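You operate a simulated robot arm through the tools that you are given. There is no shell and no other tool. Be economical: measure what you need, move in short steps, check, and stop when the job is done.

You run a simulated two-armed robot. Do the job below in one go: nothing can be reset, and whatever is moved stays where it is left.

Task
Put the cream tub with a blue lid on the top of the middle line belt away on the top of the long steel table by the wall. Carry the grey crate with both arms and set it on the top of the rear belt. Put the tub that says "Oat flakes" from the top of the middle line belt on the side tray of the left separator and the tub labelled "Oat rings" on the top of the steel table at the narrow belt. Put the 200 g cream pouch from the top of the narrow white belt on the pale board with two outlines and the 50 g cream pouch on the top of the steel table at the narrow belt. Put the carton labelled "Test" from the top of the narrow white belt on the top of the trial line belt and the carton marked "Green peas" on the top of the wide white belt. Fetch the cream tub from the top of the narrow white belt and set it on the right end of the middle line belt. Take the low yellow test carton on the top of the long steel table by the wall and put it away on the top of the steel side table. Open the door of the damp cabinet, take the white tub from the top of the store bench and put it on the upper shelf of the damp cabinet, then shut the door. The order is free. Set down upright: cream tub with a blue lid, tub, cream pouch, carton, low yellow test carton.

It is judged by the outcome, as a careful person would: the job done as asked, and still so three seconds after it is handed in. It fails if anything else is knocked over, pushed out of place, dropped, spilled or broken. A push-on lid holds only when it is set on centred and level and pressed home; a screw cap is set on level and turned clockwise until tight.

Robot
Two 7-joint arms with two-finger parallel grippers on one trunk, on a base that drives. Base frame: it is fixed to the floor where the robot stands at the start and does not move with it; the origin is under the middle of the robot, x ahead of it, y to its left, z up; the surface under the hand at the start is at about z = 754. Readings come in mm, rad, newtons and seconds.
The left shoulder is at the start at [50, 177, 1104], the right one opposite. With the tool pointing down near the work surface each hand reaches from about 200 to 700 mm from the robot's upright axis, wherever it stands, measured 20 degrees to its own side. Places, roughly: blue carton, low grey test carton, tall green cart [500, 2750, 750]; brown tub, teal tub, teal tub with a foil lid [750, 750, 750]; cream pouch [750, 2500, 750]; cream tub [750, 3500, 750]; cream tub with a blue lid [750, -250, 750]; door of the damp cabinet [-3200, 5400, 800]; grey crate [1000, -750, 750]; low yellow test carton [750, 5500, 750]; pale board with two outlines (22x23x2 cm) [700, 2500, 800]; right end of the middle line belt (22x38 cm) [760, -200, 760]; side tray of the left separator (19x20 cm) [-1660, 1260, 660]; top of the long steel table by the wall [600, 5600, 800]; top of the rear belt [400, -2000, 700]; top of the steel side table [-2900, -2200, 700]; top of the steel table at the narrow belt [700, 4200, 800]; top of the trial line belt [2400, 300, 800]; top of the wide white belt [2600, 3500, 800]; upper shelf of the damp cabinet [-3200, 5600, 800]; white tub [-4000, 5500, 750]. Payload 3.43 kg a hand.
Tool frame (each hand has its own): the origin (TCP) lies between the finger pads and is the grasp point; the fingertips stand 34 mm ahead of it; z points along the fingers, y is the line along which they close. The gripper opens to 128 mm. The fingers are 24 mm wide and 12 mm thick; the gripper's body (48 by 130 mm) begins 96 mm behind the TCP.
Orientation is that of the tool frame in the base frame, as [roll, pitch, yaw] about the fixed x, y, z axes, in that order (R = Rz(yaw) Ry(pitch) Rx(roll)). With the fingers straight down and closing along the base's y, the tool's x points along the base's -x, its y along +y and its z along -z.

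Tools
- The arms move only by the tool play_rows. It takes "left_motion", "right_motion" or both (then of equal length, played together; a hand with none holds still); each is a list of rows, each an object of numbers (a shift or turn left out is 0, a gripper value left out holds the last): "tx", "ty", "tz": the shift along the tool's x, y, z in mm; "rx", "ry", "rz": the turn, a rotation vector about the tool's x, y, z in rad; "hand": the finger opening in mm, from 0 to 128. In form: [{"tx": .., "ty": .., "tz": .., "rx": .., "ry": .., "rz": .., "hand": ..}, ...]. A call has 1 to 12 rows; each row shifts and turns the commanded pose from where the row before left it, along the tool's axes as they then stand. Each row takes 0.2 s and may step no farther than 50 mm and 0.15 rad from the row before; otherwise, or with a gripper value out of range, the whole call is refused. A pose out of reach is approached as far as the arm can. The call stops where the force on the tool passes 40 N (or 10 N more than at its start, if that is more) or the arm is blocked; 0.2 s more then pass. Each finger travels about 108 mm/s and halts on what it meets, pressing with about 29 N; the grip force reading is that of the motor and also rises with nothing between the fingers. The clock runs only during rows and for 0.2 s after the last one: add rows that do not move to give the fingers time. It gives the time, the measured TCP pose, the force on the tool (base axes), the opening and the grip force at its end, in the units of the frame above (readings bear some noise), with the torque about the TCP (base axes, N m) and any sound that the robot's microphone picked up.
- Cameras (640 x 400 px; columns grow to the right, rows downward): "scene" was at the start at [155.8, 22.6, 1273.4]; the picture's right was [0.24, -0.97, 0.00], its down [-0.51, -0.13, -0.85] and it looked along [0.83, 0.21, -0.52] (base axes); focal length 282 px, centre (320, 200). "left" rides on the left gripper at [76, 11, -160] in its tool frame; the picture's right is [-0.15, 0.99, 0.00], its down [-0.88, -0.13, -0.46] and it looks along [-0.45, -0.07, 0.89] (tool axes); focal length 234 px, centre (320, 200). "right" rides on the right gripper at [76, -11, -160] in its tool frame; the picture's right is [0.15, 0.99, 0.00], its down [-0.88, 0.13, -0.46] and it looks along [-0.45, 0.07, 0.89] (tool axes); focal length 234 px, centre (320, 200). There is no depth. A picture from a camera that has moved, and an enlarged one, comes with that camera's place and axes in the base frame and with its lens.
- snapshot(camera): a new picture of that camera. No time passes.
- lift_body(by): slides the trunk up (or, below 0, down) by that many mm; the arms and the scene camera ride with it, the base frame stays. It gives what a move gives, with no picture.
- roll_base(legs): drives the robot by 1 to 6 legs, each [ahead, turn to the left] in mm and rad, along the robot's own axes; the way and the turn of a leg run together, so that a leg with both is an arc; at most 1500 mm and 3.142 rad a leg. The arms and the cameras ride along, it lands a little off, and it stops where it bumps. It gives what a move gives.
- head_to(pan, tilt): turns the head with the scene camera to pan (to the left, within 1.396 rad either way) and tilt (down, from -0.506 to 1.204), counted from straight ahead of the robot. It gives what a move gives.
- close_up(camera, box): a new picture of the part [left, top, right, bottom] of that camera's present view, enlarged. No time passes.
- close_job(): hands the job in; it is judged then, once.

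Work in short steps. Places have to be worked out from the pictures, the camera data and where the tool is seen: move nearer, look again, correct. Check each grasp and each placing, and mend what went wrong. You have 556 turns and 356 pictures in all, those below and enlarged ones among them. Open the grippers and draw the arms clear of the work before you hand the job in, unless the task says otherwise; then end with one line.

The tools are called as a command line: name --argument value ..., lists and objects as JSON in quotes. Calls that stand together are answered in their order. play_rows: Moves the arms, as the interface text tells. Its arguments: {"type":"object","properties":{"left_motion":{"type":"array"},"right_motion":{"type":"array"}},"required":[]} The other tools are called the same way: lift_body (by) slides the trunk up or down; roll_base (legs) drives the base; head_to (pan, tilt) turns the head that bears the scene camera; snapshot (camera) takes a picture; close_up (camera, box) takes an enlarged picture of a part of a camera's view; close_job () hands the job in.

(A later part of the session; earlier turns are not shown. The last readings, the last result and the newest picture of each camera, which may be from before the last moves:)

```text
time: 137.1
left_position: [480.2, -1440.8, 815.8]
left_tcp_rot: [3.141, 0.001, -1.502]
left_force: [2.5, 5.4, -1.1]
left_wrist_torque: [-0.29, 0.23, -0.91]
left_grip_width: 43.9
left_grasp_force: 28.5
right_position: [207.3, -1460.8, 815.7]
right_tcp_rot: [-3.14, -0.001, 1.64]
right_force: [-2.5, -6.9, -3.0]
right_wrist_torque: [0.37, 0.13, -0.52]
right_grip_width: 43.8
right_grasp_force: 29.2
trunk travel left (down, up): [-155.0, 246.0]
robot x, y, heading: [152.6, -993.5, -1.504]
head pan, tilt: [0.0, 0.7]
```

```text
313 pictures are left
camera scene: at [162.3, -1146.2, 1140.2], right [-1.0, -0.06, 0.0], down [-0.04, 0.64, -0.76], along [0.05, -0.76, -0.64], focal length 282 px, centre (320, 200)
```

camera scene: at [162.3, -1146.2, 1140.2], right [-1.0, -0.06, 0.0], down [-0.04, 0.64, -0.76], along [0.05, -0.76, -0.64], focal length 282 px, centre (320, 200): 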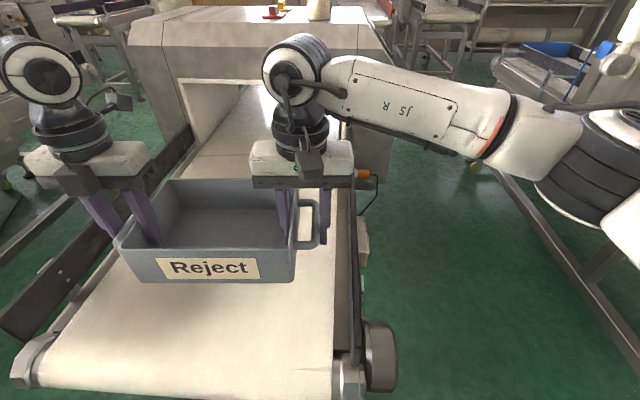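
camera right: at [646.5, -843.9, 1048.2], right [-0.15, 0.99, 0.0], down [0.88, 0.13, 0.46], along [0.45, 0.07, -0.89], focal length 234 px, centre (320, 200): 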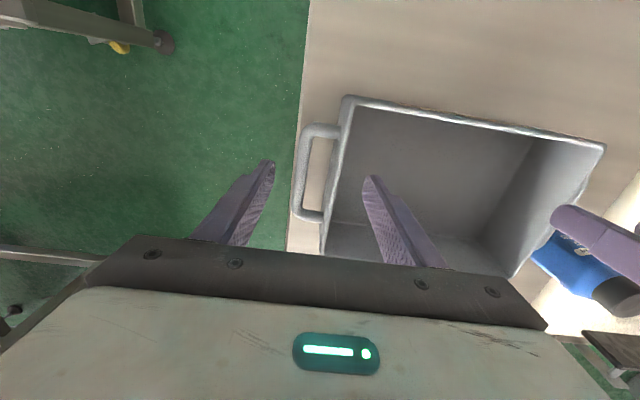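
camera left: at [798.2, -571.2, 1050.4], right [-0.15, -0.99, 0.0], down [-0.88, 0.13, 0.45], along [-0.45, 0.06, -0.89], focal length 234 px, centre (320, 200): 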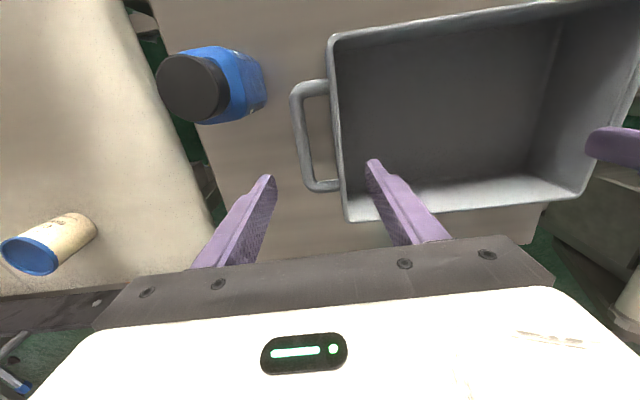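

Not yet in contact; continue feeling down.

play_rows --left_motion '[{"tz": 5}, {"tz": 5}, {"tz": 5}, {"tz": 5}, {"tz": 5}, {"tz": 5}, {"tz": 5}, {"tz": 5}]' --right_motion '[{"tz": 5}, {"tz": 5}, {"tz": 5}, {"tz": 5}, {"tz": 5}, {"tz": 5}, {"tz": 5}, {"tz": 5}]'

```text
time: 138.9
left_position: [481.8, -1441.2, 775.6]
left_tcp_rot: [-3.139, 0.001, -1.502]
left_force: [9.7, 2.7, -4.2]
left_wrist_torque: [-0.24, -0.39, -0.48]
left_grip_width: 44.3
left_grasp_force: 29.1
right_position: [208.1, -1460.3, 776.0]
right_tcp_rot: [3.141, 0.0, 1.643]
right_force: [-8.7, -2.9, 0.9]
right_wrist_torque: [0.31, -0.17, -0.17]
right_grip_width: 44.1
right_grasp_force: 29.2
trunk travel left (down, up): [-155.0, 246.0]
robot x, y, heading: [156.8, -996.3, -1.503]
head pan, tilt: [0.0, 0.7]
```

play_rows --left_motion '[{"tz": 4}, {"tz": 4}, {"tz": 4}, {"tz": 4}, {"tz": 4}, {"tz": 4}, {"tz": 4}, {"tz": 4}]' --right_motion '[{"tz": 4}, {"tz": 4}, {"tz": 4}, {"tz": 4}, {"tz": 4}, {"tz": 4}, {"tz": 4}, {"tz": 4}]'

snapshot --camera "scene"

```text
time: 140.7
left_position: [479.5, -1440.2, 742.6]
left_tcp_rot: [-3.141, 0.001, -1.498]
left_force: [13.1, 4.1, -0.5]
left_wrist_torque: [0.07, -0.09, -0.68]
left_grip_width: 44.2
left_grasp_force: 29.1
right_position: [207.6, -1459.9, 743.1]
right_tcp_rot: [-3.138, 0.001, 1.641]
right_force: [-12.2, -4.6, -2.5]
right_wrist_torque: [-0.03, 0.28, -0.13]
right_grip_width: 44.1
right_grasp_force: 28.7
trunk travel left (down, up): [-155.0, 246.0]
robot x, y, heading: [152.8, -991.8, -1.505]
head pan, tilt: [0.0, 0.7]
```

```text
312 pictures are left
camera scene: at [162.3, -1146.2, 1140.2], right [-1.0, -0.06, 0.0], down [-0.04, 0.64, -0.76], along [0.05, -0.76, -0.64], focal length 282 px, centre (320, 200)
```

scene: 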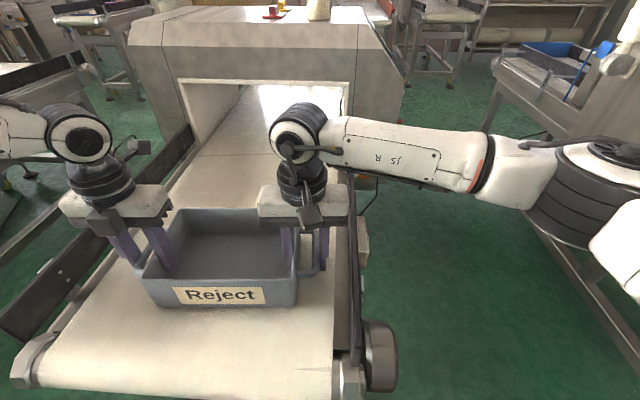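

Still hanging free; continue down in small steps.

play_rows --left_motion '[{"tz": 4}, {"tz": 4}, {"tz": 4}, {"tz": 4}, {"tz": 4}, {"tz": 4}, {"tz": 4}, {"tz": 4}, {"tz": 4}, {"tz": 4}]' --right_motion '[{"tz": 4}, {"tz": 4}, {"tz": 4}, {"tz": 4}, {"tz": 4}, {"tz": 4}, {"tz": 4}, {"tz": 4}, {"tz": 4}, {"tz": 4}]'

```text
time: 142.1
left_position: [480.0, -1441.4, 725.0]
left_tcp_rot: [-3.139, -0.01, -1.501]
left_force: [3.2, 7.6, 20.4]
left_wrist_torque: [0.71, 0.49, -0.5]
left_grip_width: 43.9
left_grasp_force: 29.7
right_position: [207.1, -1459.2, 724.9]
right_tcp_rot: [-3.14, 0.006, 1.645]
right_force: [-6.1, 2.3, 13.6]
right_wrist_torque: [0.48, 0.06, 0.02]
right_grip_width: 44.0
right_grasp_force: 29.2
trunk travel left (down, up): [-155.0, 246.0]
robot x, y, heading: [152.8, -992.4, -1.505]
head pan, tilt: [0.0, 0.7]
stopped in row 7 (left hand): the force on the tool passed its limit at 43 N (the readings are from after the stop); the commanded pose is now the measured one
```

Contact: the crate stands on the belt. Open both hands and rise.

play_rows --left_motion '[{"hand": 70}, {}, {"tz": -20}, {"tz": -40}, {"tz": -40}, {"tz": -40}, {"tz": -40}, {}]' --right_motion '[{"hand": 70}, {}, {"tz": -20}, {"tz": -40}, {"tz": -40}, {"tz": -40}, {"tz": -40}, {}]'

snapshot --camera "scene"

```text
time: 143.9
left_position: [481.8, -1442.0, 903.9]
left_tcp_rot: [-3.14, -0.006, -1.5]
left_force: [-0.6, 0.9, -0.9]
left_wrist_torque: [0.01, -0.01, 0.02]
left_grip_width: 69.7
left_grasp_force: 0.1
right_position: [209.0, -1462.3, 900.8]
right_tcp_rot: [-3.138, 0.003, 1.643]
right_force: [0.2, 0.1, -0.2]
right_wrist_torque: [0.02, 0.01, -0.04]
right_grip_width: 70.4
right_grasp_force: 0.2
trunk travel left (down, up): [-155.0, 246.0]
robot x, y, heading: [152.0, -995.4, -1.51]
head pan, tilt: [0.0, 0.7]
```

```text
311 pictures are left
camera scene: at [162.2, -1146.0, 1140.2], right [-1.0, -0.06, 0.0], down [-0.04, 0.64, -0.76], along [0.05, -0.76, -0.64], focal length 282 px, centre (320, 200)
```

scene: 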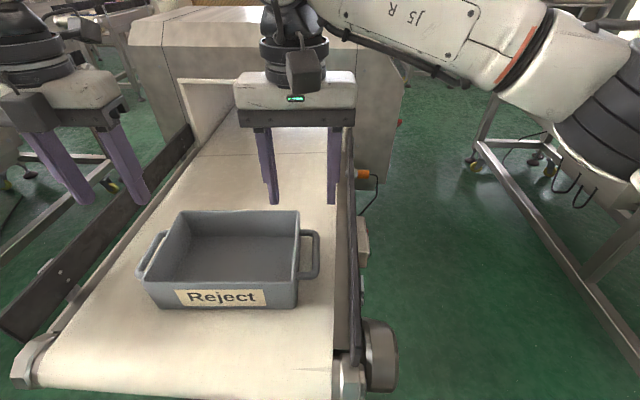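

The crate sits squarely on the rear belt. Next: restore the left hand's yaw, tuck the hands, raise the trunk.

play_rows --left_motion '[{"tx": -30, "rz": -0.15}, {"rz": -0.15}, {"rz": -0.15}, {"rz": -0.15}, {"rz": -0.15}, {"rz": -0.15}, {"rz": -0.15}, {"rz": -0.15}, {"rz": -0.15}, {"rz": -0.15}, {"rz": -0.15}, {"rz": -0.15}]' --right_motion '[{"tx": 30}, {"ty": -20}, {"ty": -40}, {"ty": -40}, {"ty": -40}, {"ty": -40}, {"tx": 30}, {}, {}, {}, {}, {}]'

play_rows --left_motion '[{"rz": -0.15}, {"rz": -0.15}, {"rz": -0.15}, {"rz": -0.15}, {"rz": -0.15}, {"rz": -0.15}, {"rz": -0.15}, {"rz": -0.15}, {"rz": -0.13}, {"tx": 40, "hand": 110}, {}]' --right_motion '[{"hand": 110}, {}, {}, {}, {}, {}, {}, {}, {}, {}, {}]'

lift_body --by 120

roll_base --legs '[[-200, 0], [0, -0.5], [-250, 0], [0, 2.0]]'

```text
time: 146.5
left_position: [478.4, -1410.9, 902.1]
left_tcp_rot: [3.134, 0.001, 0.302]
left_force: [0.1, -0.2, -0.7]
left_wrist_torque: [0.02, 0.01, -0.03]
left_grip_width: 70.1
left_grasp_force: 0.0
right_position: [25.5, -1414.7, 903.4]
right_tcp_rot: [-3.139, 0.001, 1.644]
right_force: [-0.5, -0.1, -0.7]
right_wrist_torque: [0.02, 0.0, -0.01]
right_grip_width: 70.1
right_grasp_force: 0.0
trunk travel left (down, up): [-155.0, 246.0]
robot x, y, heading: [155.1, -992.6, -1.504]
head pan, tilt: [0.0, 0.7]
```

```text
time: 148.9
left_position: [475.2, -1369.9, 900.7]
left_tcp_rot: [3.14, 0.007, 1.63]
left_force: [-0.4, 0.2, 0.0]
left_wrist_torque: [-0.03, 0.0, -0.03]
left_grip_width: 110.1
left_grasp_force: 0.0
right_position: [24.3, -1414.4, 902.3]
right_tcp_rot: [-3.139, 0.002, 1.644]
right_force: [-0.8, -0.3, 0.8]
right_wrist_torque: [0.02, -0.02, 0.0]
right_grip_width: 110.0
right_grasp_force: 0.1
trunk travel left (down, up): [-155.0, 246.0]
robot x, y, heading: [152.4, -993.8, -1.507]
head pan, tilt: [0.0, 0.7]
```

```text
time: 150.4
left_position: [475.9, -1370.7, 1019.6]
left_tcp_rot: [3.14, 0.006, 1.628]
left_force: [-0.3, 0.1, -0.1]
left_wrist_torque: [0.01, 0.0, 0.02]
left_grip_width: 109.8
left_grasp_force: 0.0
right_position: [25.0, -1414.3, 1022.6]
right_tcp_rot: [-3.138, 0.002, 1.644]
right_force: [0.0, -0.4, -0.4]
right_wrist_torque: [-0.02, 0.01, -0.01]
right_grip_width: 110.0
right_grasp_force: 0.1
trunk travel left (down, up): [-275.0, 126.0]
robot x, y, heading: [151.9, -990.9, -1.504]
head pan, tilt: [0.0, 0.7]
```

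```text
time: 159.6
left_position: [648.9, -274.9, 1020.2]
left_tcp_rot: [3.139, 0.008, 3.121]
left_force: [-0.9, 0.2, -0.2]
left_wrist_torque: [-0.03, -0.02, 0.0]
left_grip_width: 110.0
left_grasp_force: 0.2
right_position: [657.4, -728.8, 1023.0]
right_tcp_rot: [-3.137, 0.001, 3.136]
right_force: [0.1, 0.9, 0.7]
right_wrist_torque: [-0.04, -0.04, -0.01]
right_grip_width: 110.2
right_grasp_force: 0.1
trunk travel left (down, up): [-275.0, 126.0]
robot x, y, heading: [247.5, -564.7, -0.018]
head pan, tilt: [0.0, 0.7]
```

I ended nearer the belt than planned, but the left hand is now right beside the blue-lid tub. Look with scene and left cameras.

head_to --pan 0.6 --tilt 0.8

snapshot --camera "scene"

snapshot --camera "left"

```text
time: 160.6
left_position: [648.8, -275.7, 1021.6]
left_tcp_rot: [3.141, 0.007, 3.122]
left_force: [0.4, -0.8, -0.3]
left_wrist_torque: [0.02, -0.01, 0.01]
left_grip_width: 109.8
left_grasp_force: 0.0
right_position: [657.0, -728.3, 1022.7]
right_tcp_rot: [-3.138, 0.002, 3.137]
right_force: [0.2, -0.4, 0.3]
right_wrist_torque: [0.02, 0.03, 0.0]
right_grip_width: 110.0
right_grasp_force: 0.1
trunk travel left (down, up): [-275.0, 126.0]
robot x, y, heading: [244.7, -564.8, -0.014]
head pan, tilt: [0.6, 0.799]
```

```text
310 pictures are left
camera scene: at [382.2, -522.4, 1252.0], right [0.55, -0.83, 0.0], down [-0.6, -0.4, -0.7], along [0.58, 0.39, -0.72], focal length 282 px, centre (320, 200)
```

scene: 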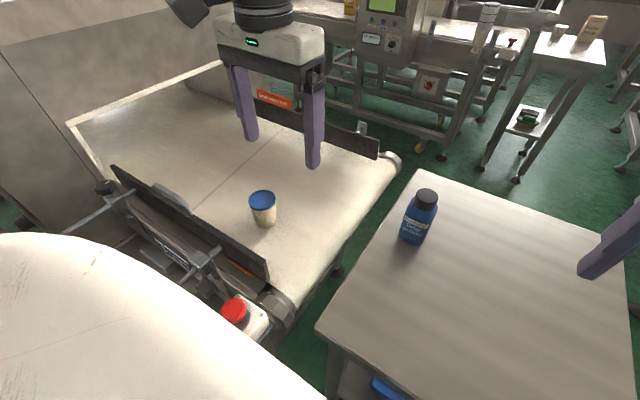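

```text
309 pictures are left
camera left: at [572.0, -263.3, 1180.7], right [0.17, 0.99, 0.0], down [0.87, -0.15, 0.46], along [0.46, -0.07, -0.89], focal length 234 px, centre (320, 200)
```

left: 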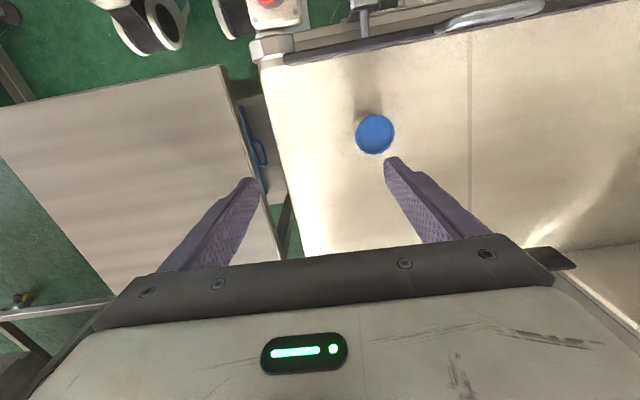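

Blue lid triangulates to [659,-192], lid top ≈830. Move the left hand above, and descend part way.

play_rows --left_motion '[{"tx": -5, "ty": 42}, {"tx": -5, "ty": 42}, {"tz": 40}, {"tz": 40}, {"tz": 40}, {}]'

snapshot --camera "left"

snapshot --camera "scene"

```text
time: 162.0
left_position: [661.0, -193.5, 899.9]
left_tcp_rot: [3.14, 0.007, 3.12]
left_force: [-0.6, -0.4, 1.0]
left_wrist_torque: [-0.01, 0.0, 0.01]
left_grip_width: 109.8
left_grasp_force: 0.0
right_position: [657.7, -727.8, 1023.2]
right_tcp_rot: [-3.137, 0.002, 3.136]
right_force: [-0.1, 0.2, 0.0]
right_wrist_torque: [0.01, -0.01, 0.03]
right_grip_width: 110.0
right_grasp_force: 0.0
trunk travel left (down, up): [-275.0, 126.0]
robot x, y, heading: [247.9, -564.6, -0.013]
head pan, tilt: [0.6, 0.799]
```

```text
308 pictures are left
camera left: at [585.7, -180.8, 1059.3], right [0.17, 0.99, 0.0], down [0.87, -0.15, 0.46], along [0.46, -0.07, -0.89], focal length 234 px, centre (320, 200)
```

left: 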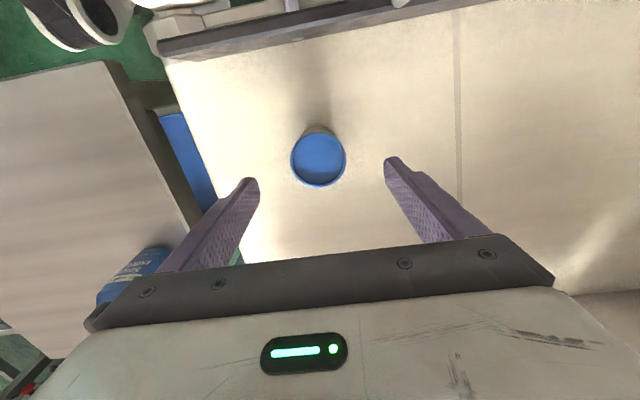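

```text
307 pictures are left
camera scene: at [382.0, -522.4, 1252.0], right [0.55, -0.83, 0.0], down [-0.6, -0.4, -0.7], along [0.58, 0.39, -0.72], focal length 282 px, centre (320, 200)
```

scene: 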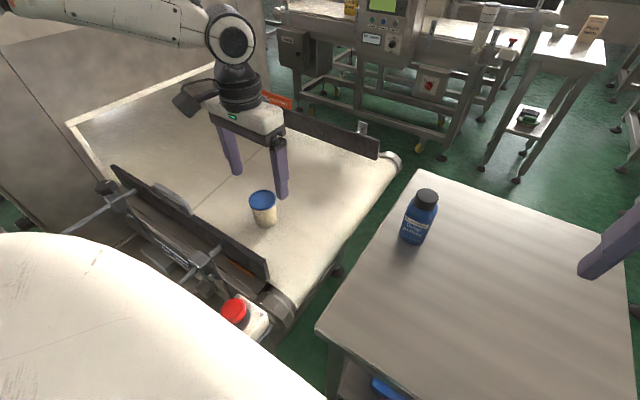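

Perfectly under the hand. Descend to z 798 and close.

play_rows --left_motion '[{"tz": 34}, {"tz": 34}, {"tz": 34}, {"hand": 30}, {}, {}, {}]'

snapshot --camera "left"

```text
time: 163.6
left_position: [663.7, -191.1, 800.0]
left_tcp_rot: [3.14, 0.009, 3.12]
left_force: [0.5, -0.3, -0.4]
left_wrist_torque: [0.03, -0.03, 0.03]
left_grip_width: 56.2
left_grasp_force: 28.7
right_position: [657.1, -728.2, 1023.3]
right_tcp_rot: [-3.139, 0.003, 3.137]
right_force: [0.6, 0.7, -0.8]
right_wrist_torque: [0.02, -0.02, -0.02]
right_grip_width: 109.9
right_grasp_force: 0.1
trunk travel left (down, up): [-275.0, 126.0]
robot x, y, heading: [246.2, -567.2, -0.012]
head pan, tilt: [0.6, 0.799]
```

```text
306 pictures are left
camera left: at [586.5, -179.2, 959.4], right [0.17, 0.99, 0.0], down [0.87, -0.15, 0.46], along [0.46, -0.07, -0.89], focal length 234 px, centre (320, 200)
```

left: 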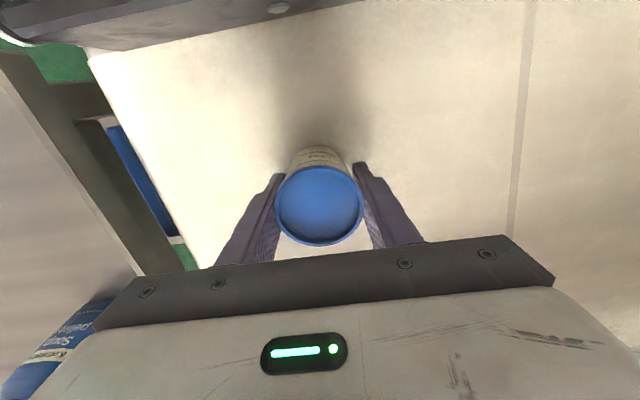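

Held at 56 mm. Lift.

play_rows --left_motion '[{"tz": -20}, {"tz": -35}, {"tz": -40}, {"tz": -40}, {"tz": -40}, {"tz": -25}, {}]'

snapshot --camera "left"

```text
time: 165.2
left_position: [661.3, -192.4, 1000.8]
left_tcp_rot: [3.14, 0.007, 3.12]
left_force: [0.5, 0.0, -0.8]
left_wrist_torque: [0.02, -0.01, 0.0]
left_grip_width: 56.2
left_grasp_force: 28.9
right_position: [657.7, -726.9, 1023.4]
right_tcp_rot: [-3.14, 0.002, 3.138]
right_force: [0.5, 0.2, 0.6]
right_wrist_torque: [-0.03, 0.02, -0.01]
right_grip_width: 109.9
right_grasp_force: 0.1
trunk travel left (down, up): [-275.0, 126.0]
robot x, y, heading: [244.2, -569.8, -0.014]
head pan, tilt: [0.6, 0.799]
```

```text
305 pictures are left
camera left: at [584.4, -180.3, 1160.2], right [0.17, 0.99, 0.0], down [0.87, -0.15, 0.46], along [0.46, -0.07, -0.89], focal length 234 px, centre (320, 200)
```

left: 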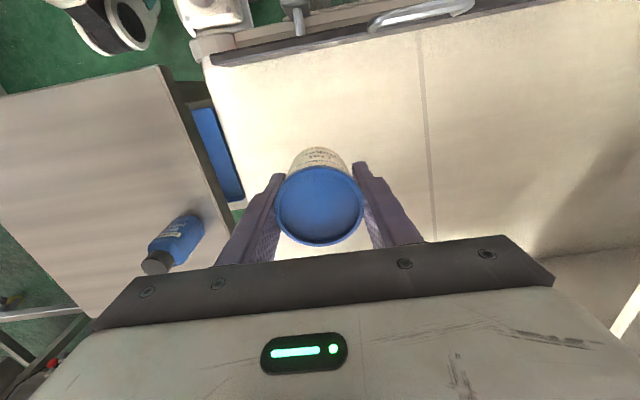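

Secure. Back off and go to the left end of the middle line (y≈830).

roll_base --legs '[[-480, 0], [0, 1.585], [1400, 0], [0, -1.571]]'

head_to --pan 0 --tilt 0.5

snapshot --camera "scene"

```text
time: 182.3
left_position: [211.2, 1203.0, 1000.5]
left_tcp_rot: [3.141, 0.009, 3.114]
left_force: [0.0, 0.6, -1.3]
left_wrist_torque: [-0.03, -0.01, 0.0]
left_grip_width: 55.8
left_grasp_force: 28.9
right_position: [202.5, 669.0, 1023.0]
right_tcp_rot: [-3.137, 0.003, 3.125]
right_force: [0.0, -0.8, 0.2]
right_wrist_torque: [0.02, -0.01, -0.01]
right_grip_width: 110.1
right_grasp_force: 0.0
trunk travel left (down, up): [-275.0, 126.0]
robot x, y, heading: [-207.1, 832.6, -0.025]
head pan, tilt: [0.6, 0.799]
```

```text
time: 183.3
left_position: [210.9, 1203.1, 999.7]
left_tcp_rot: [3.14, 0.006, 3.113]
left_force: [0.5, 0.5, -0.7]
left_wrist_torque: [0.01, 0.01, -0.03]
left_grip_width: 56.2
left_grasp_force: 28.8
right_position: [202.7, 668.8, 1023.8]
right_tcp_rot: [-3.138, 0.002, 3.126]
right_force: [0.2, 0.4, -0.3]
right_wrist_torque: [0.01, 0.01, -0.01]
right_grip_width: 110.2
right_grasp_force: 0.1
trunk travel left (down, up): [-275.0, 126.0]
robot x, y, heading: [-203.4, 830.8, -0.02]
head pan, tilt: [0.0, 0.499]
```

```text
304 pictures are left
camera scene: at [-46.8, 830.3, 1277.9], right [-0.02, -1.0, 0.0], down [-0.48, 0.01, -0.88], along [0.88, -0.02, -0.48], focal length 282 px, centre (320, 200)
```

scene: 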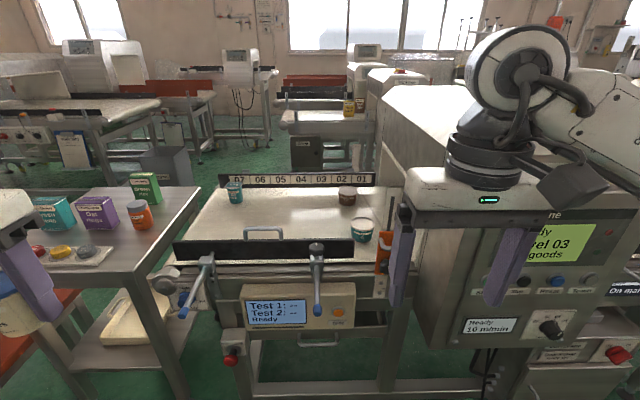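

Three tubs are on the belt; I zoom to read the labels.

close_up --camera "scene" --box '[180, 160, 420, 270]'

```text
2.67 times, centred on (300, 215) of scene
camera zoom: at [-46.8, 830.3, 1277.9], right [-0.02, -1.0, 0.0], down [-0.48, 0.01, -0.88], along [0.88, -0.02, -0.48], focal length 751 px, centre (373, 160)
```

zoom: 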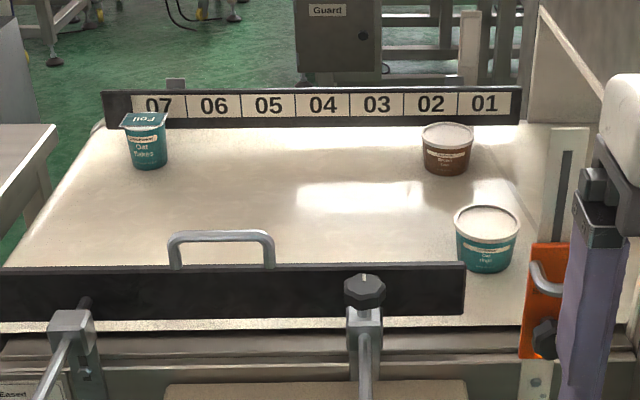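

"Oat flakes" is the foil-lidded tub far left ≈[893,1126]; "Oat rings" is the near right one ≈[662,682]. I drive ahead 320 to take the rings with the right hand.

roll_base --legs '[[320, 0.02]]'

head_to --pan -0.2 --tilt 0.75

snapshot --camera "scene"

snapshot --camera "right"

```text
time: 185.0
left_position: [433.2, 1209.4, 1004.9]
left_tcp_rot: [-3.137, 0.019, 3.125]
left_force: [0.1, -0.4, -0.4]
left_wrist_torque: [0.03, 0.03, -0.02]
left_grip_width: 55.8
left_grasp_force: 28.6
right_position: [428.9, 667.9, 1019.7]
right_tcp_rot: [-3.128, -0.01, 3.125]
right_force: [-0.7, -1.2, -0.9]
right_wrist_torque: [0.01, -0.02, -0.03]
right_grip_width: 109.8
right_grasp_force: 0.0
trunk travel left (down, up): [-275.0, 126.0]
robot x, y, heading: [30.8, 832.8, -0.028]
head pan, tilt: [0.0, 0.499]
stopped in leg 1: the robot was blocked; the commanded pose is now the measured one
```

```text
time: 185.8
left_position: [432.7, 1209.7, 1005.4]
left_tcp_rot: [-3.138, 0.023, 3.125]
left_force: [0.6, -0.3, -0.7]
left_wrist_torque: [-0.01, -0.01, -0.02]
left_grip_width: 56.1
left_grasp_force: 29.1
right_position: [429.5, 669.0, 1019.9]
right_tcp_rot: [-3.127, -0.009, 3.125]
right_force: [0.2, -0.3, -0.5]
right_wrist_torque: [0.0, 0.0, 0.0]
right_grip_width: 109.9
right_grasp_force: 0.1
trunk travel left (down, up): [-275.0, 126.0]
robot x, y, heading: [31.7, 831.3, -0.024]
head pan, tilt: [-0.201, 0.75]
```

```text
302 pictures are left
camera scene: at [164.0, 817.4, 1258.7], right [-0.22, -0.98, 0.0], down [-0.65, 0.14, -0.74], along [0.73, -0.16, -0.67], focal length 282 px, centre (320, 200)
```

scene: 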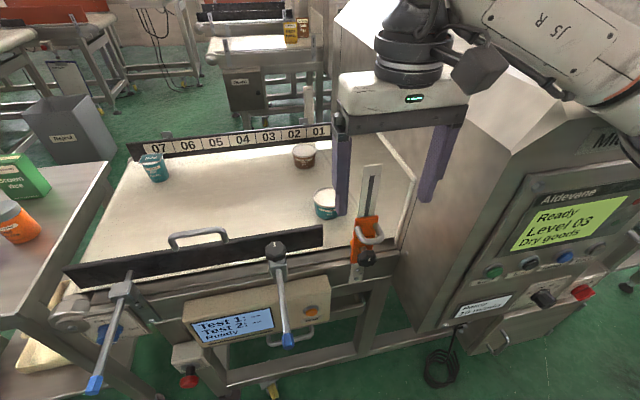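

```text
301 pictures are left
camera right: at [354.7, 660.5, 1179.7], right [-0.13, 0.99, -0.01], down [0.89, 0.12, 0.45], along [0.44, 0.05, -0.9], focal length 234 px, centre (320, 200)
```

right: 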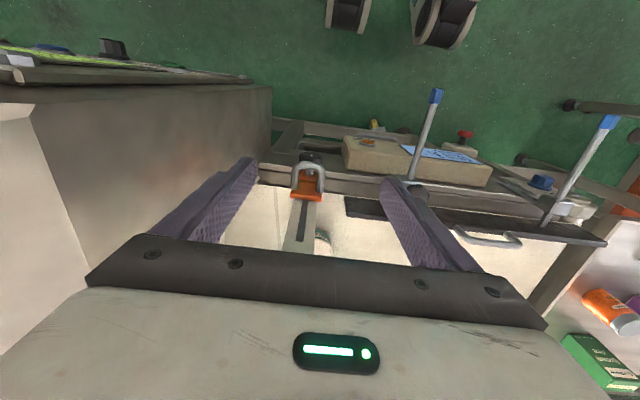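

Blocked: the right hand is right at the vertical gauge post (≈[463,667], top z≈1030). I back off 80 mm and lift the right hand over it.

roll_base --legs '[[-80, 0]]'

play_rows --right_motion '[{"tz": -40}, {"tz": -40}, {"tz": -40}, {}]'

snapshot --camera "scene"

snapshot --camera "right"

```text
time: 186.8
left_position: [366.3, 1207.7, 1000.9]
left_tcp_rot: [3.141, 0.008, 3.123]
left_force: [0.2, 0.5, -0.5]
left_wrist_torque: [-0.01, -0.02, 0.01]
left_grip_width: 56.2
left_grasp_force: 29.2
right_position: [362.2, 666.0, 1010.9]
right_tcp_rot: [-3.133, -0.028, 3.128]
right_force: [-0.8, 0.1, 0.8]
right_wrist_torque: [0.01, -0.02, -0.02]
right_grip_width: 110.1
right_grasp_force: 0.1
trunk travel left (down, up): [-275.0, 126.0]
robot x, y, heading: [-45.2, 832.8, -0.017]
head pan, tilt: [-0.201, 0.75]
```

```text
time: 187.8
left_position: [366.2, 1207.3, 999.3]
left_tcp_rot: [3.14, 0.004, 3.125]
left_force: [0.0, -0.5, -0.9]
left_wrist_torque: [0.0, -0.04, 0.0]
left_grip_width: 55.8
left_grasp_force: 28.9
right_position: [368.2, 667.4, 1133.7]
right_tcp_rot: [-3.133, -0.028, 3.128]
right_force: [0.4, 0.1, 1.3]
right_wrist_torque: [0.01, 0.02, 0.01]
right_grip_width: 109.9
right_grasp_force: 0.0
trunk travel left (down, up): [-275.0, 126.0]
robot x, y, heading: [-47.0, 834.5, -0.014]
head pan, tilt: [-0.201, 0.75]
```

```text
300 pictures are left
camera scene: at [103.5, 813.9, 1255.9], right [-0.22, -0.98, 0.0], down [-0.67, 0.15, -0.73], along [0.71, -0.16, -0.68], focal length 282 px, centre (320, 200)
```

scene: 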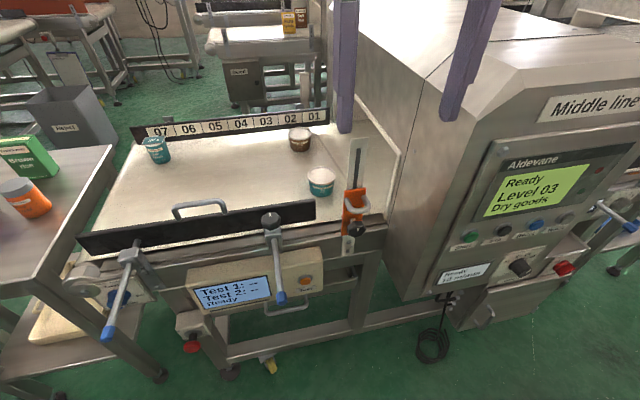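

```text
299 pictures are left
camera right: at [298.0, 658.8, 1294.4], right [-0.13, 0.99, 0.0], down [0.89, 0.12, 0.43], along [0.43, 0.05, -0.9], focal length 234 px, centre (320, 200)
```

right: 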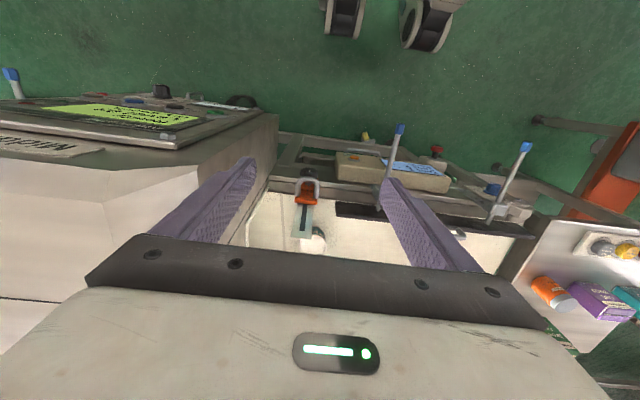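

The right arm would foul the machine there, so the rings are for the left hand later. First I deliver the blue-lid tub: back off and drive along the aisle toward y≈5500.

roll_base --legs '[[-250, 0], [0, 1.585]]'

head_to --pan 0 --tilt 0.35

snapshot --camera "scene"

```text
time: 193.5
left_position: [-679.0, 1245.7, 999.3]
left_tcp_rot: [3.139, 0.005, -1.576]
left_force: [-0.2, -0.1, -1.2]
left_wrist_torque: [-0.05, 0.02, 0.02]
left_grip_width: 56.1
left_grasp_force: 28.4
right_position: [-140.2, 1251.9, 1133.2]
right_tcp_rot: [-3.132, -0.027, -1.573]
right_force: [-0.2, -0.2, 0.3]
right_wrist_torque: [0.01, 0.0, -0.01]
right_grip_width: 109.8
right_grasp_force: 0.0
trunk travel left (down, up): [-275.0, 126.0]
robot x, y, heading: [-303.9, 841.2, 1.563]
head pan, tilt: [-0.201, 0.75]
```

```text
time: 194.4
left_position: [-678.4, 1245.0, 1000.3]
left_tcp_rot: [3.14, 0.004, -1.577]
left_force: [0.3, -0.2, -1.9]
left_wrist_torque: [0.01, 0.0, -0.01]
left_grip_width: 55.8
left_grasp_force: 28.6
right_position: [-137.6, 1252.3, 1132.0]
right_tcp_rot: [-3.133, -0.029, -1.574]
right_force: [-1.1, 0.0, -1.3]
right_wrist_torque: [0.0, 0.0, 0.01]
right_grip_width: 109.9
right_grasp_force: 0.1
trunk travel left (down, up): [-275.0, 126.0]
robot x, y, heading: [-298.3, 835.3, 1.565]
head pan, tilt: [0.0, 0.351]
```

```text
298 pictures are left
camera scene: at [-299.3, 1000.3, 1291.5], right [1.0, -0.01, 0.0], down [0.0, -0.34, -0.94], along [0.01, 0.94, -0.34], focal length 282 px, centre (320, 200)
```

scene: 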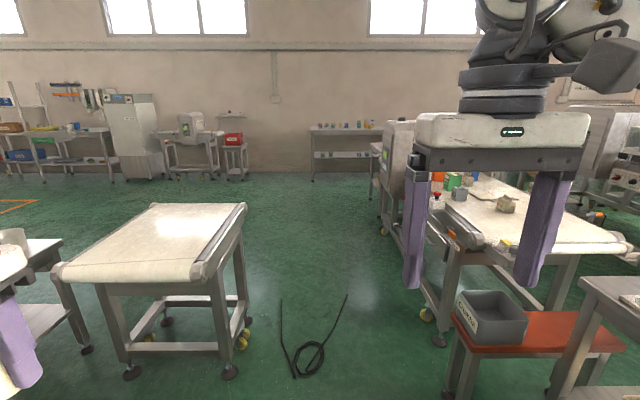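

The aisle is clear apart from a thin floor cable. I drive on along x≈-280.

roll_base --legs '[[1500, 0], [1500, 0]]'

snapshot --camera "scene"

```text
time: 208.8
left_position: [-684.9, 4240.0, 999.5]
left_tcp_rot: [3.138, 0.006, -1.564]
left_force: [0.0, 0.1, -1.7]
left_wrist_torque: [-0.02, 0.01, 0.02]
left_grip_width: 56.1
left_grasp_force: 29.4
right_position: [-145.6, 4254.3, 1133.5]
right_tcp_rot: [-3.134, -0.029, -1.562]
right_force: [-1.0, -0.2, -1.3]
right_wrist_torque: [0.0, 0.01, 0.0]
right_grip_width: 110.0
right_grasp_force: 0.1
trunk travel left (down, up): [-275.0, 126.0]
robot x, y, heading: [-301.8, 3835.9, 1.579]
head pan, tilt: [0.0, 0.351]
```

```text
297 pictures are left
camera scene: at [-303.6, 3999.0, 1291.6], right [1.0, 0.0, 0.0], down [0.0, -0.34, -0.94], along [0.0, 0.94, -0.34], focal length 282 px, centre (320, 200)
```

scene: 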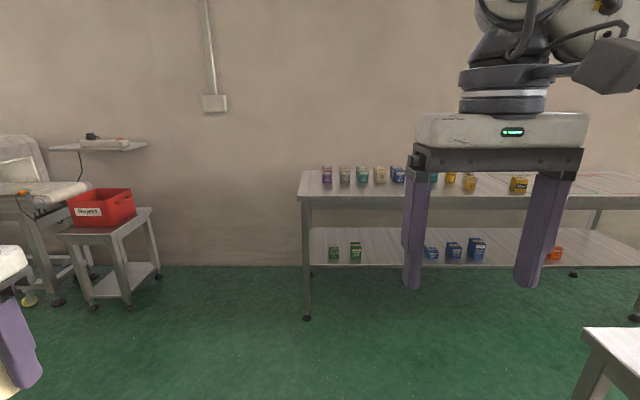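

The long table is along the wall (near edge y≈5420, top z≈775). I look right to see its contents and the neighbouring table.

head_to --pan -0.6 --tilt 0.35

snapshot --camera "scene"

head_to --pan -1.35 --tilt 0.45

snapshot --camera "scene"

```text
time: 209.8
left_position: [-686.3, 4240.2, 999.5]
left_tcp_rot: [3.14, 0.005, -1.565]
left_force: [0.3, -0.2, -1.3]
left_wrist_torque: [0.0, 0.0, 0.01]
left_grip_width: 55.9
left_grasp_force: 29.1
right_position: [-145.7, 4253.2, 1132.6]
right_tcp_rot: [-3.132, -0.028, -1.562]
right_force: [0.5, -0.1, 0.1]
right_wrist_torque: [-0.02, 0.01, 0.01]
right_grip_width: 110.2
right_grasp_force: 0.1
trunk travel left (down, up): [-275.0, 126.0]
robot x, y, heading: [-298.8, 3835.4, 1.578]
head pan, tilt: [-0.6, 0.351]
```

```text
296 pictures are left
camera scene: at [-250.9, 3982.9, 1291.6], right [0.83, -0.56, 0.0], down [-0.19, -0.28, -0.94], along [0.53, 0.78, -0.34], focal length 282 px, centre (320, 200)
```

scene: 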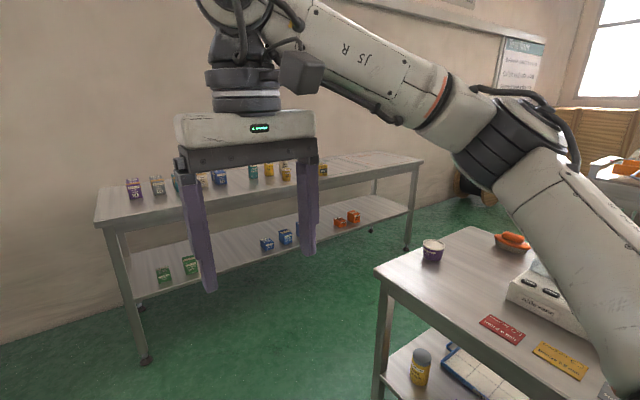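

```text
time: 210.9
left_position: [-686.2, 4238.6, 999.2]
left_tcp_rot: [3.14, 0.004, -1.566]
left_force: [0.8, -0.6, -2.3]
left_wrist_torque: [0.0, -0.01, 0.01]
left_grip_width: 55.8
left_grasp_force: 28.9
right_position: [-145.2, 4253.7, 1133.2]
right_tcp_rot: [-3.133, -0.028, -1.561]
right_force: [0.4, -0.1, -0.3]
right_wrist_torque: [-0.02, 0.02, 0.02]
right_grip_width: 110.1
right_grasp_force: 0.2
trunk travel left (down, up): [-275.0, 126.0]
robot x, y, heading: [-302.5, 3835.4, 1.577]
head pan, tilt: [-1.349, 0.45]
```

```text
295 pictures are left
camera scene: at [-213.6, 3926.5, 1282.4], right [0.23, -0.97, 0.0], down [-0.42, -0.1, -0.9], along [0.88, 0.2, -0.44], focal length 282 px, centre (320, 200)
```

scene: 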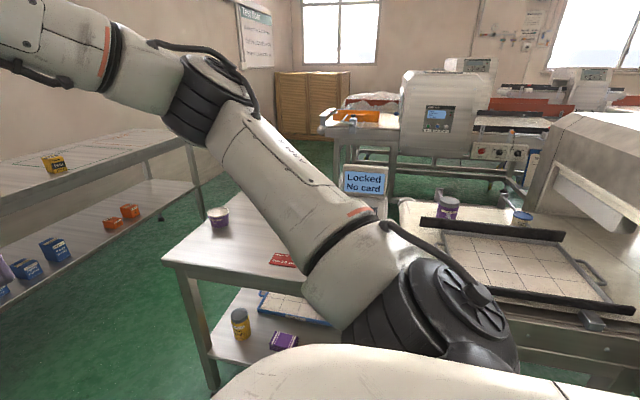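

Drive ahead to y≈5000, then along the table to x≈300 and face it.

roll_base --legs '[[1160, 0], [0, -1.578], [650, 0], [0, 1.571]]'

head_to --pan 0 --tilt 0.6

snapshot --camera "scene"

```text
time: 227.7
left_position: [-48.9, 5393.0, 999.8]
left_tcp_rot: [3.141, 0.006, -1.565]
left_force: [0.2, 0.1, -0.9]
left_wrist_torque: [-0.01, 0.0, 0.01]
left_grip_width: 56.1
left_grasp_force: 29.1
right_position: [491.7, 5406.5, 1132.5]
right_tcp_rot: [-3.132, -0.027, -1.563]
right_force: [-0.1, -0.2, -0.2]
right_wrist_torque: [-0.01, -0.05, -0.02]
right_grip_width: 110.1
right_grasp_force: 0.1
trunk travel left (down, up): [-275.0, 126.0]
robot x, y, heading: [335.1, 4990.6, 1.577]
head pan, tilt: [-1.349, 0.45]
```

```text
time: 229.2
left_position: [-48.4, 5394.3, 999.0]
left_tcp_rot: [3.14, 0.006, -1.565]
left_force: [-0.3, 0.6, -0.4]
left_wrist_torque: [-0.03, 0.0, 0.03]
left_grip_width: 55.8
left_grasp_force: 29.3
right_position: [491.1, 5406.8, 1133.2]
right_tcp_rot: [-3.133, -0.028, -1.564]
right_force: [0.1, -0.1, 0.2]
right_wrist_torque: [0.01, 0.01, -0.05]
right_grip_width: 110.1
right_grasp_force: 0.0
trunk travel left (down, up): [-275.0, 126.0]
robot x, y, heading: [336.6, 4986.8, 1.577]
head pan, tilt: [0.0, 0.6]
```

```text
294 pictures are left
camera scene: at [333.3, 5148.1, 1268.8], right [1.0, 0.0, 0.0], down [0.0, -0.56, -0.83], along [0.0, 0.83, -0.56], focal length 282 px, centre (320, 200)
```

scene: 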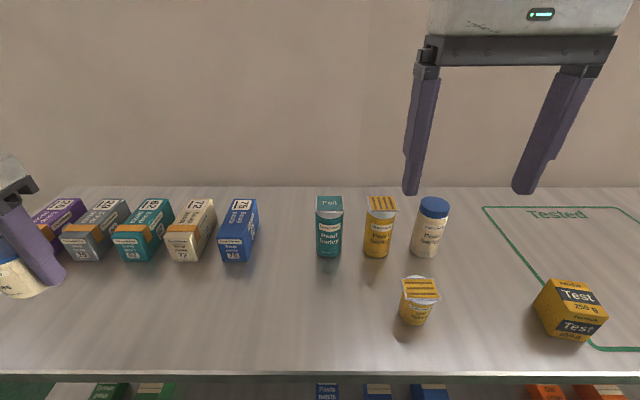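

The table top shows product rows, a "Tested" outline with the yellow Test carton. Free space in front around [93,5490]; I bring the blue-lid tub there.

play_rows --left_motion '[{"tx": -25, "ty": -35}, {"tx": -25, "ty": -35}, {"tx": -25, "ty": -35}, {"tx": -24, "ty": -36}, {"tz": 40}, {"tz": 40}, {"tz": 40}, {"tz": 30}, {}]'

snapshot --camera "scene"

```text
time: 231.2
left_position: [92.2, 5493.6, 854.4]
left_tcp_rot: [3.14, 0.017, -1.565]
left_force: [-10.7, 0.8, 37.3]
left_wrist_torque: [-0.18, -0.64, -0.07]
left_grip_width: 55.8
left_grasp_force: 29.1
right_position: [491.7, 5404.3, 1135.6]
right_tcp_rot: [-3.133, -0.025, -1.562]
right_force: [-0.4, -0.5, 0.9]
right_wrist_torque: [0.02, -0.01, -0.03]
right_grip_width: 110.2
right_grasp_force: 0.0
trunk travel left (down, up): [-275.0, 126.0]
robot x, y, heading: [335.8, 4987.4, 1.576]
head pan, tilt: [0.0, 0.6]
```

```text
293 pictures are left
camera scene: at [333.7, 5144.9, 1270.0], right [1.0, 0.0, 0.0], down [0.0, -0.56, -0.83], along [0.0, 0.83, -0.56], focal length 282 px, centre (320, 200)
```

scene: 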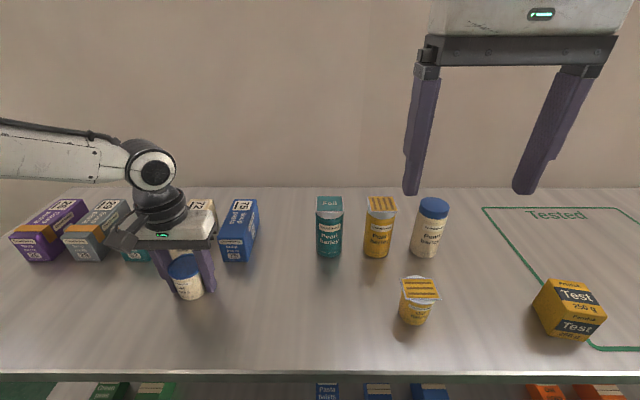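

Contact (37 N up): the tub stands on the table (top ≈808). Ease slightly, open and rise.

play_rows --left_motion '[{"tz": -3}, {"hand": 100}, {}, {}, {"tz": -30}, {"tz": -40}, {"tz": -40}, {"tz": -40}, {}]'

snapshot --camera "scene"

```text
time: 231.8
left_position: [84.1, 5495.8, 855.3]
left_tcp_rot: [3.123, 0.012, -1.559]
left_force: [-7.2, -3.3, 13.3]
left_wrist_torque: [-0.3, -0.47, -0.3]
left_grip_width: 95.1
left_grasp_force: 0.1
right_position: [489.2, 5406.8, 1131.8]
right_tcp_rot: [-3.135, -0.026, -1.563]
right_force: [1.5, -0.1, 0.0]
right_wrist_torque: [0.03, 0.06, 0.02]
right_grip_width: 109.9
right_grasp_force: 0.0
trunk travel left (down, up): [-275.0, 126.0]
robot x, y, heading: [332.0, 4993.1, 1.576]
head pan, tilt: [0.0, 0.6]
stopped in row 2 (left hand): the force on the tool passed its limit at 52 N (the readings are from after the stop); the commanded pose is now the measured one
```

```text
292 pictures are left
camera scene: at [333.0, 5147.0, 1268.5], right [1.0, 0.01, 0.0], down [0.0, -0.56, -0.83], along [-0.01, 0.83, -0.56], focal length 282 px, centre (320, 200)
```

scene: 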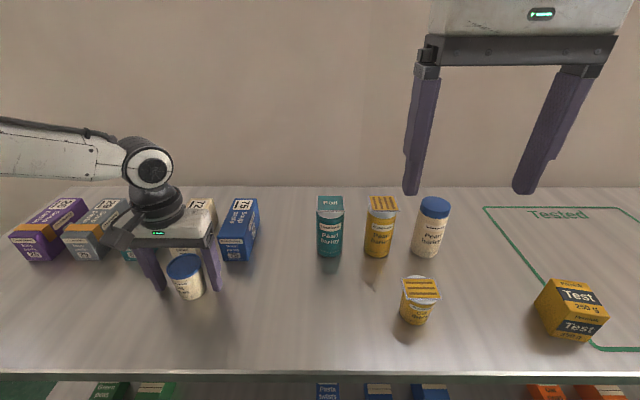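

The hand has opened but still feels some contact; look closely before rising.

close_up --camera "scene" --box '[90, 190, 270, 320]'

snapshot --camera "left"

```text
3.08 times, centred on (180, 255) of scene
camera zoom: at [333.0, 5147.0, 1268.5], right [1.0, 0.01, 0.0], down [0.0, -0.56, -0.83], along [-0.01, 0.83, -0.56], focal length 866 px, centre (751, 31)
```

zoom: 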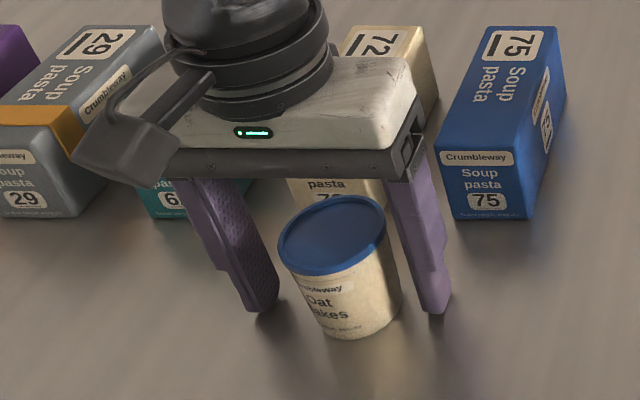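

```text
290 pictures are left
camera left: at [77.1, 5417.0, 1014.3], right [-0.99, 0.13, 0.02], down [0.13, 0.88, 0.46], along [0.04, 0.46, -0.89], focal length 234 px, centre (320, 200)
```

left: 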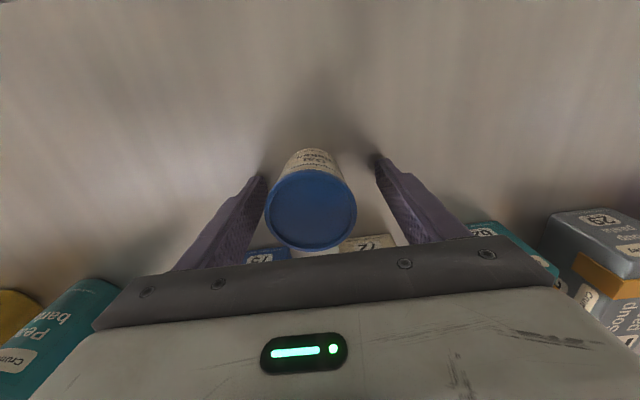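

Tub stands upright and free. Rise straight up.

play_rows --left_motion '[{"tz": -15}, {"tz": -35}, {"tz": -45}, {"tz": -45}, {}]'

snapshot --camera "scene"

```text
time: 233.0
left_position: [87.1, 5492.8, 993.1]
left_tcp_rot: [3.127, 0.01, -1.559]
left_force: [0.6, -0.4, 0.7]
left_wrist_torque: [0.04, 0.03, 0.0]
left_grip_width: 99.9
left_grasp_force: 0.1
right_position: [490.6, 5407.1, 1132.1]
right_tcp_rot: [-3.134, -0.026, -1.562]
right_force: [-0.9, 0.0, -0.6]
right_wrist_torque: [0.01, -0.01, 0.02]
right_grip_width: 110.2
right_grasp_force: 0.0
trunk travel left (down, up): [-275.0, 126.0]
robot x, y, heading: [337.0, 4988.8, 1.577]
head pan, tilt: [0.0, 0.6]
```

```text
289 pictures are left
camera scene: at [332.8, 5148.2, 1268.8], right [1.0, 0.01, 0.0], down [0.0, -0.57, -0.82], along [0.0, 0.82, -0.57], focal length 282 px, centre (320, 200)
```

scene: 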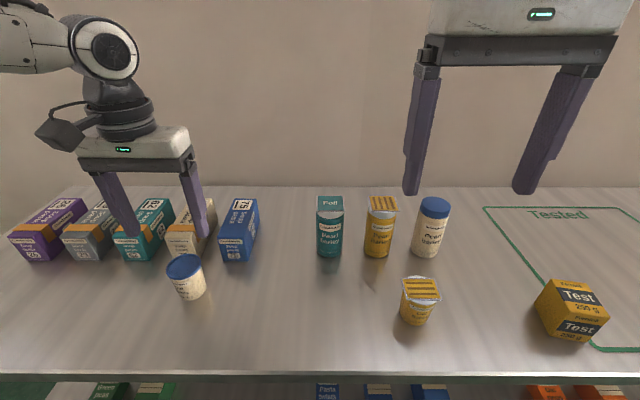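

Tub placed. Now the yellow Test carton: zoom on it.

close_up --camera "scene" --box '[480, 190, 640, 360]'

snapshot --camera "right"

```text
2.35 times, centred on (560, 275) of scene
camera zoom: at [332.8, 5148.2, 1268.8], right [1.0, 0.01, 0.0], down [0.0, -0.57, -0.82], along [0.0, 0.82, -0.57], focal length 662 px, centre (-245, 24)
```

zoom: 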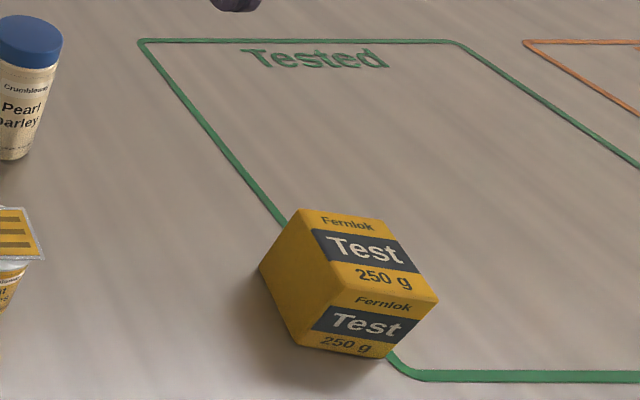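

```text
287 pictures are left
camera right: at [501.5, 5336.7, 1294.1], right [-0.99, -0.16, 0.0], down [-0.14, 0.89, 0.43], along [-0.06, 0.43, -0.9], focal length 234 px, centre (320, 200)
```

right: 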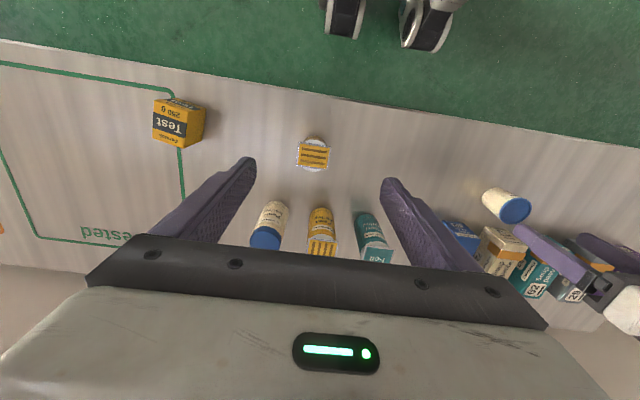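

There is a second outline further right; I check whether other yellow Test cartons exist there.

head_to --pan -0.8 --tilt 0.5

snapshot --camera "scene"

```text
time: 234.1
left_position: [87.8, 5493.1, 992.6]
left_tcp_rot: [3.126, 0.011, -1.561]
left_force: [0.4, 0.4, -0.9]
left_wrist_torque: [-0.03, 0.01, 0.02]
left_grip_width: 100.1
left_grasp_force: 0.1
right_position: [490.1, 5408.3, 1133.1]
right_tcp_rot: [-3.133, -0.03, -1.562]
right_force: [-0.7, -0.6, -0.9]
right_wrist_torque: [0.0, -0.02, -0.03]
right_grip_width: 109.9
right_grasp_force: 0.1
trunk travel left (down, up): [-275.0, 126.0]
robot x, y, heading: [335.8, 4992.0, 1.576]
head pan, tilt: [-0.799, 0.499]
```

```text
286 pictures are left
camera scene: at [398.2, 5123.6, 1277.9], right [0.7, -0.71, 0.0], down [-0.34, -0.34, -0.88], along [0.63, 0.62, -0.48], focal length 282 px, centre (320, 200)
```

scene: 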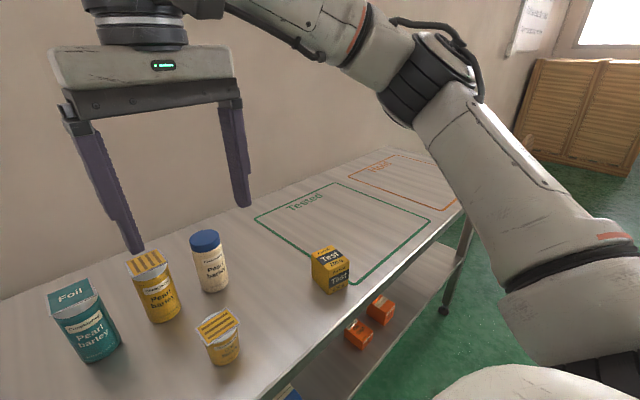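

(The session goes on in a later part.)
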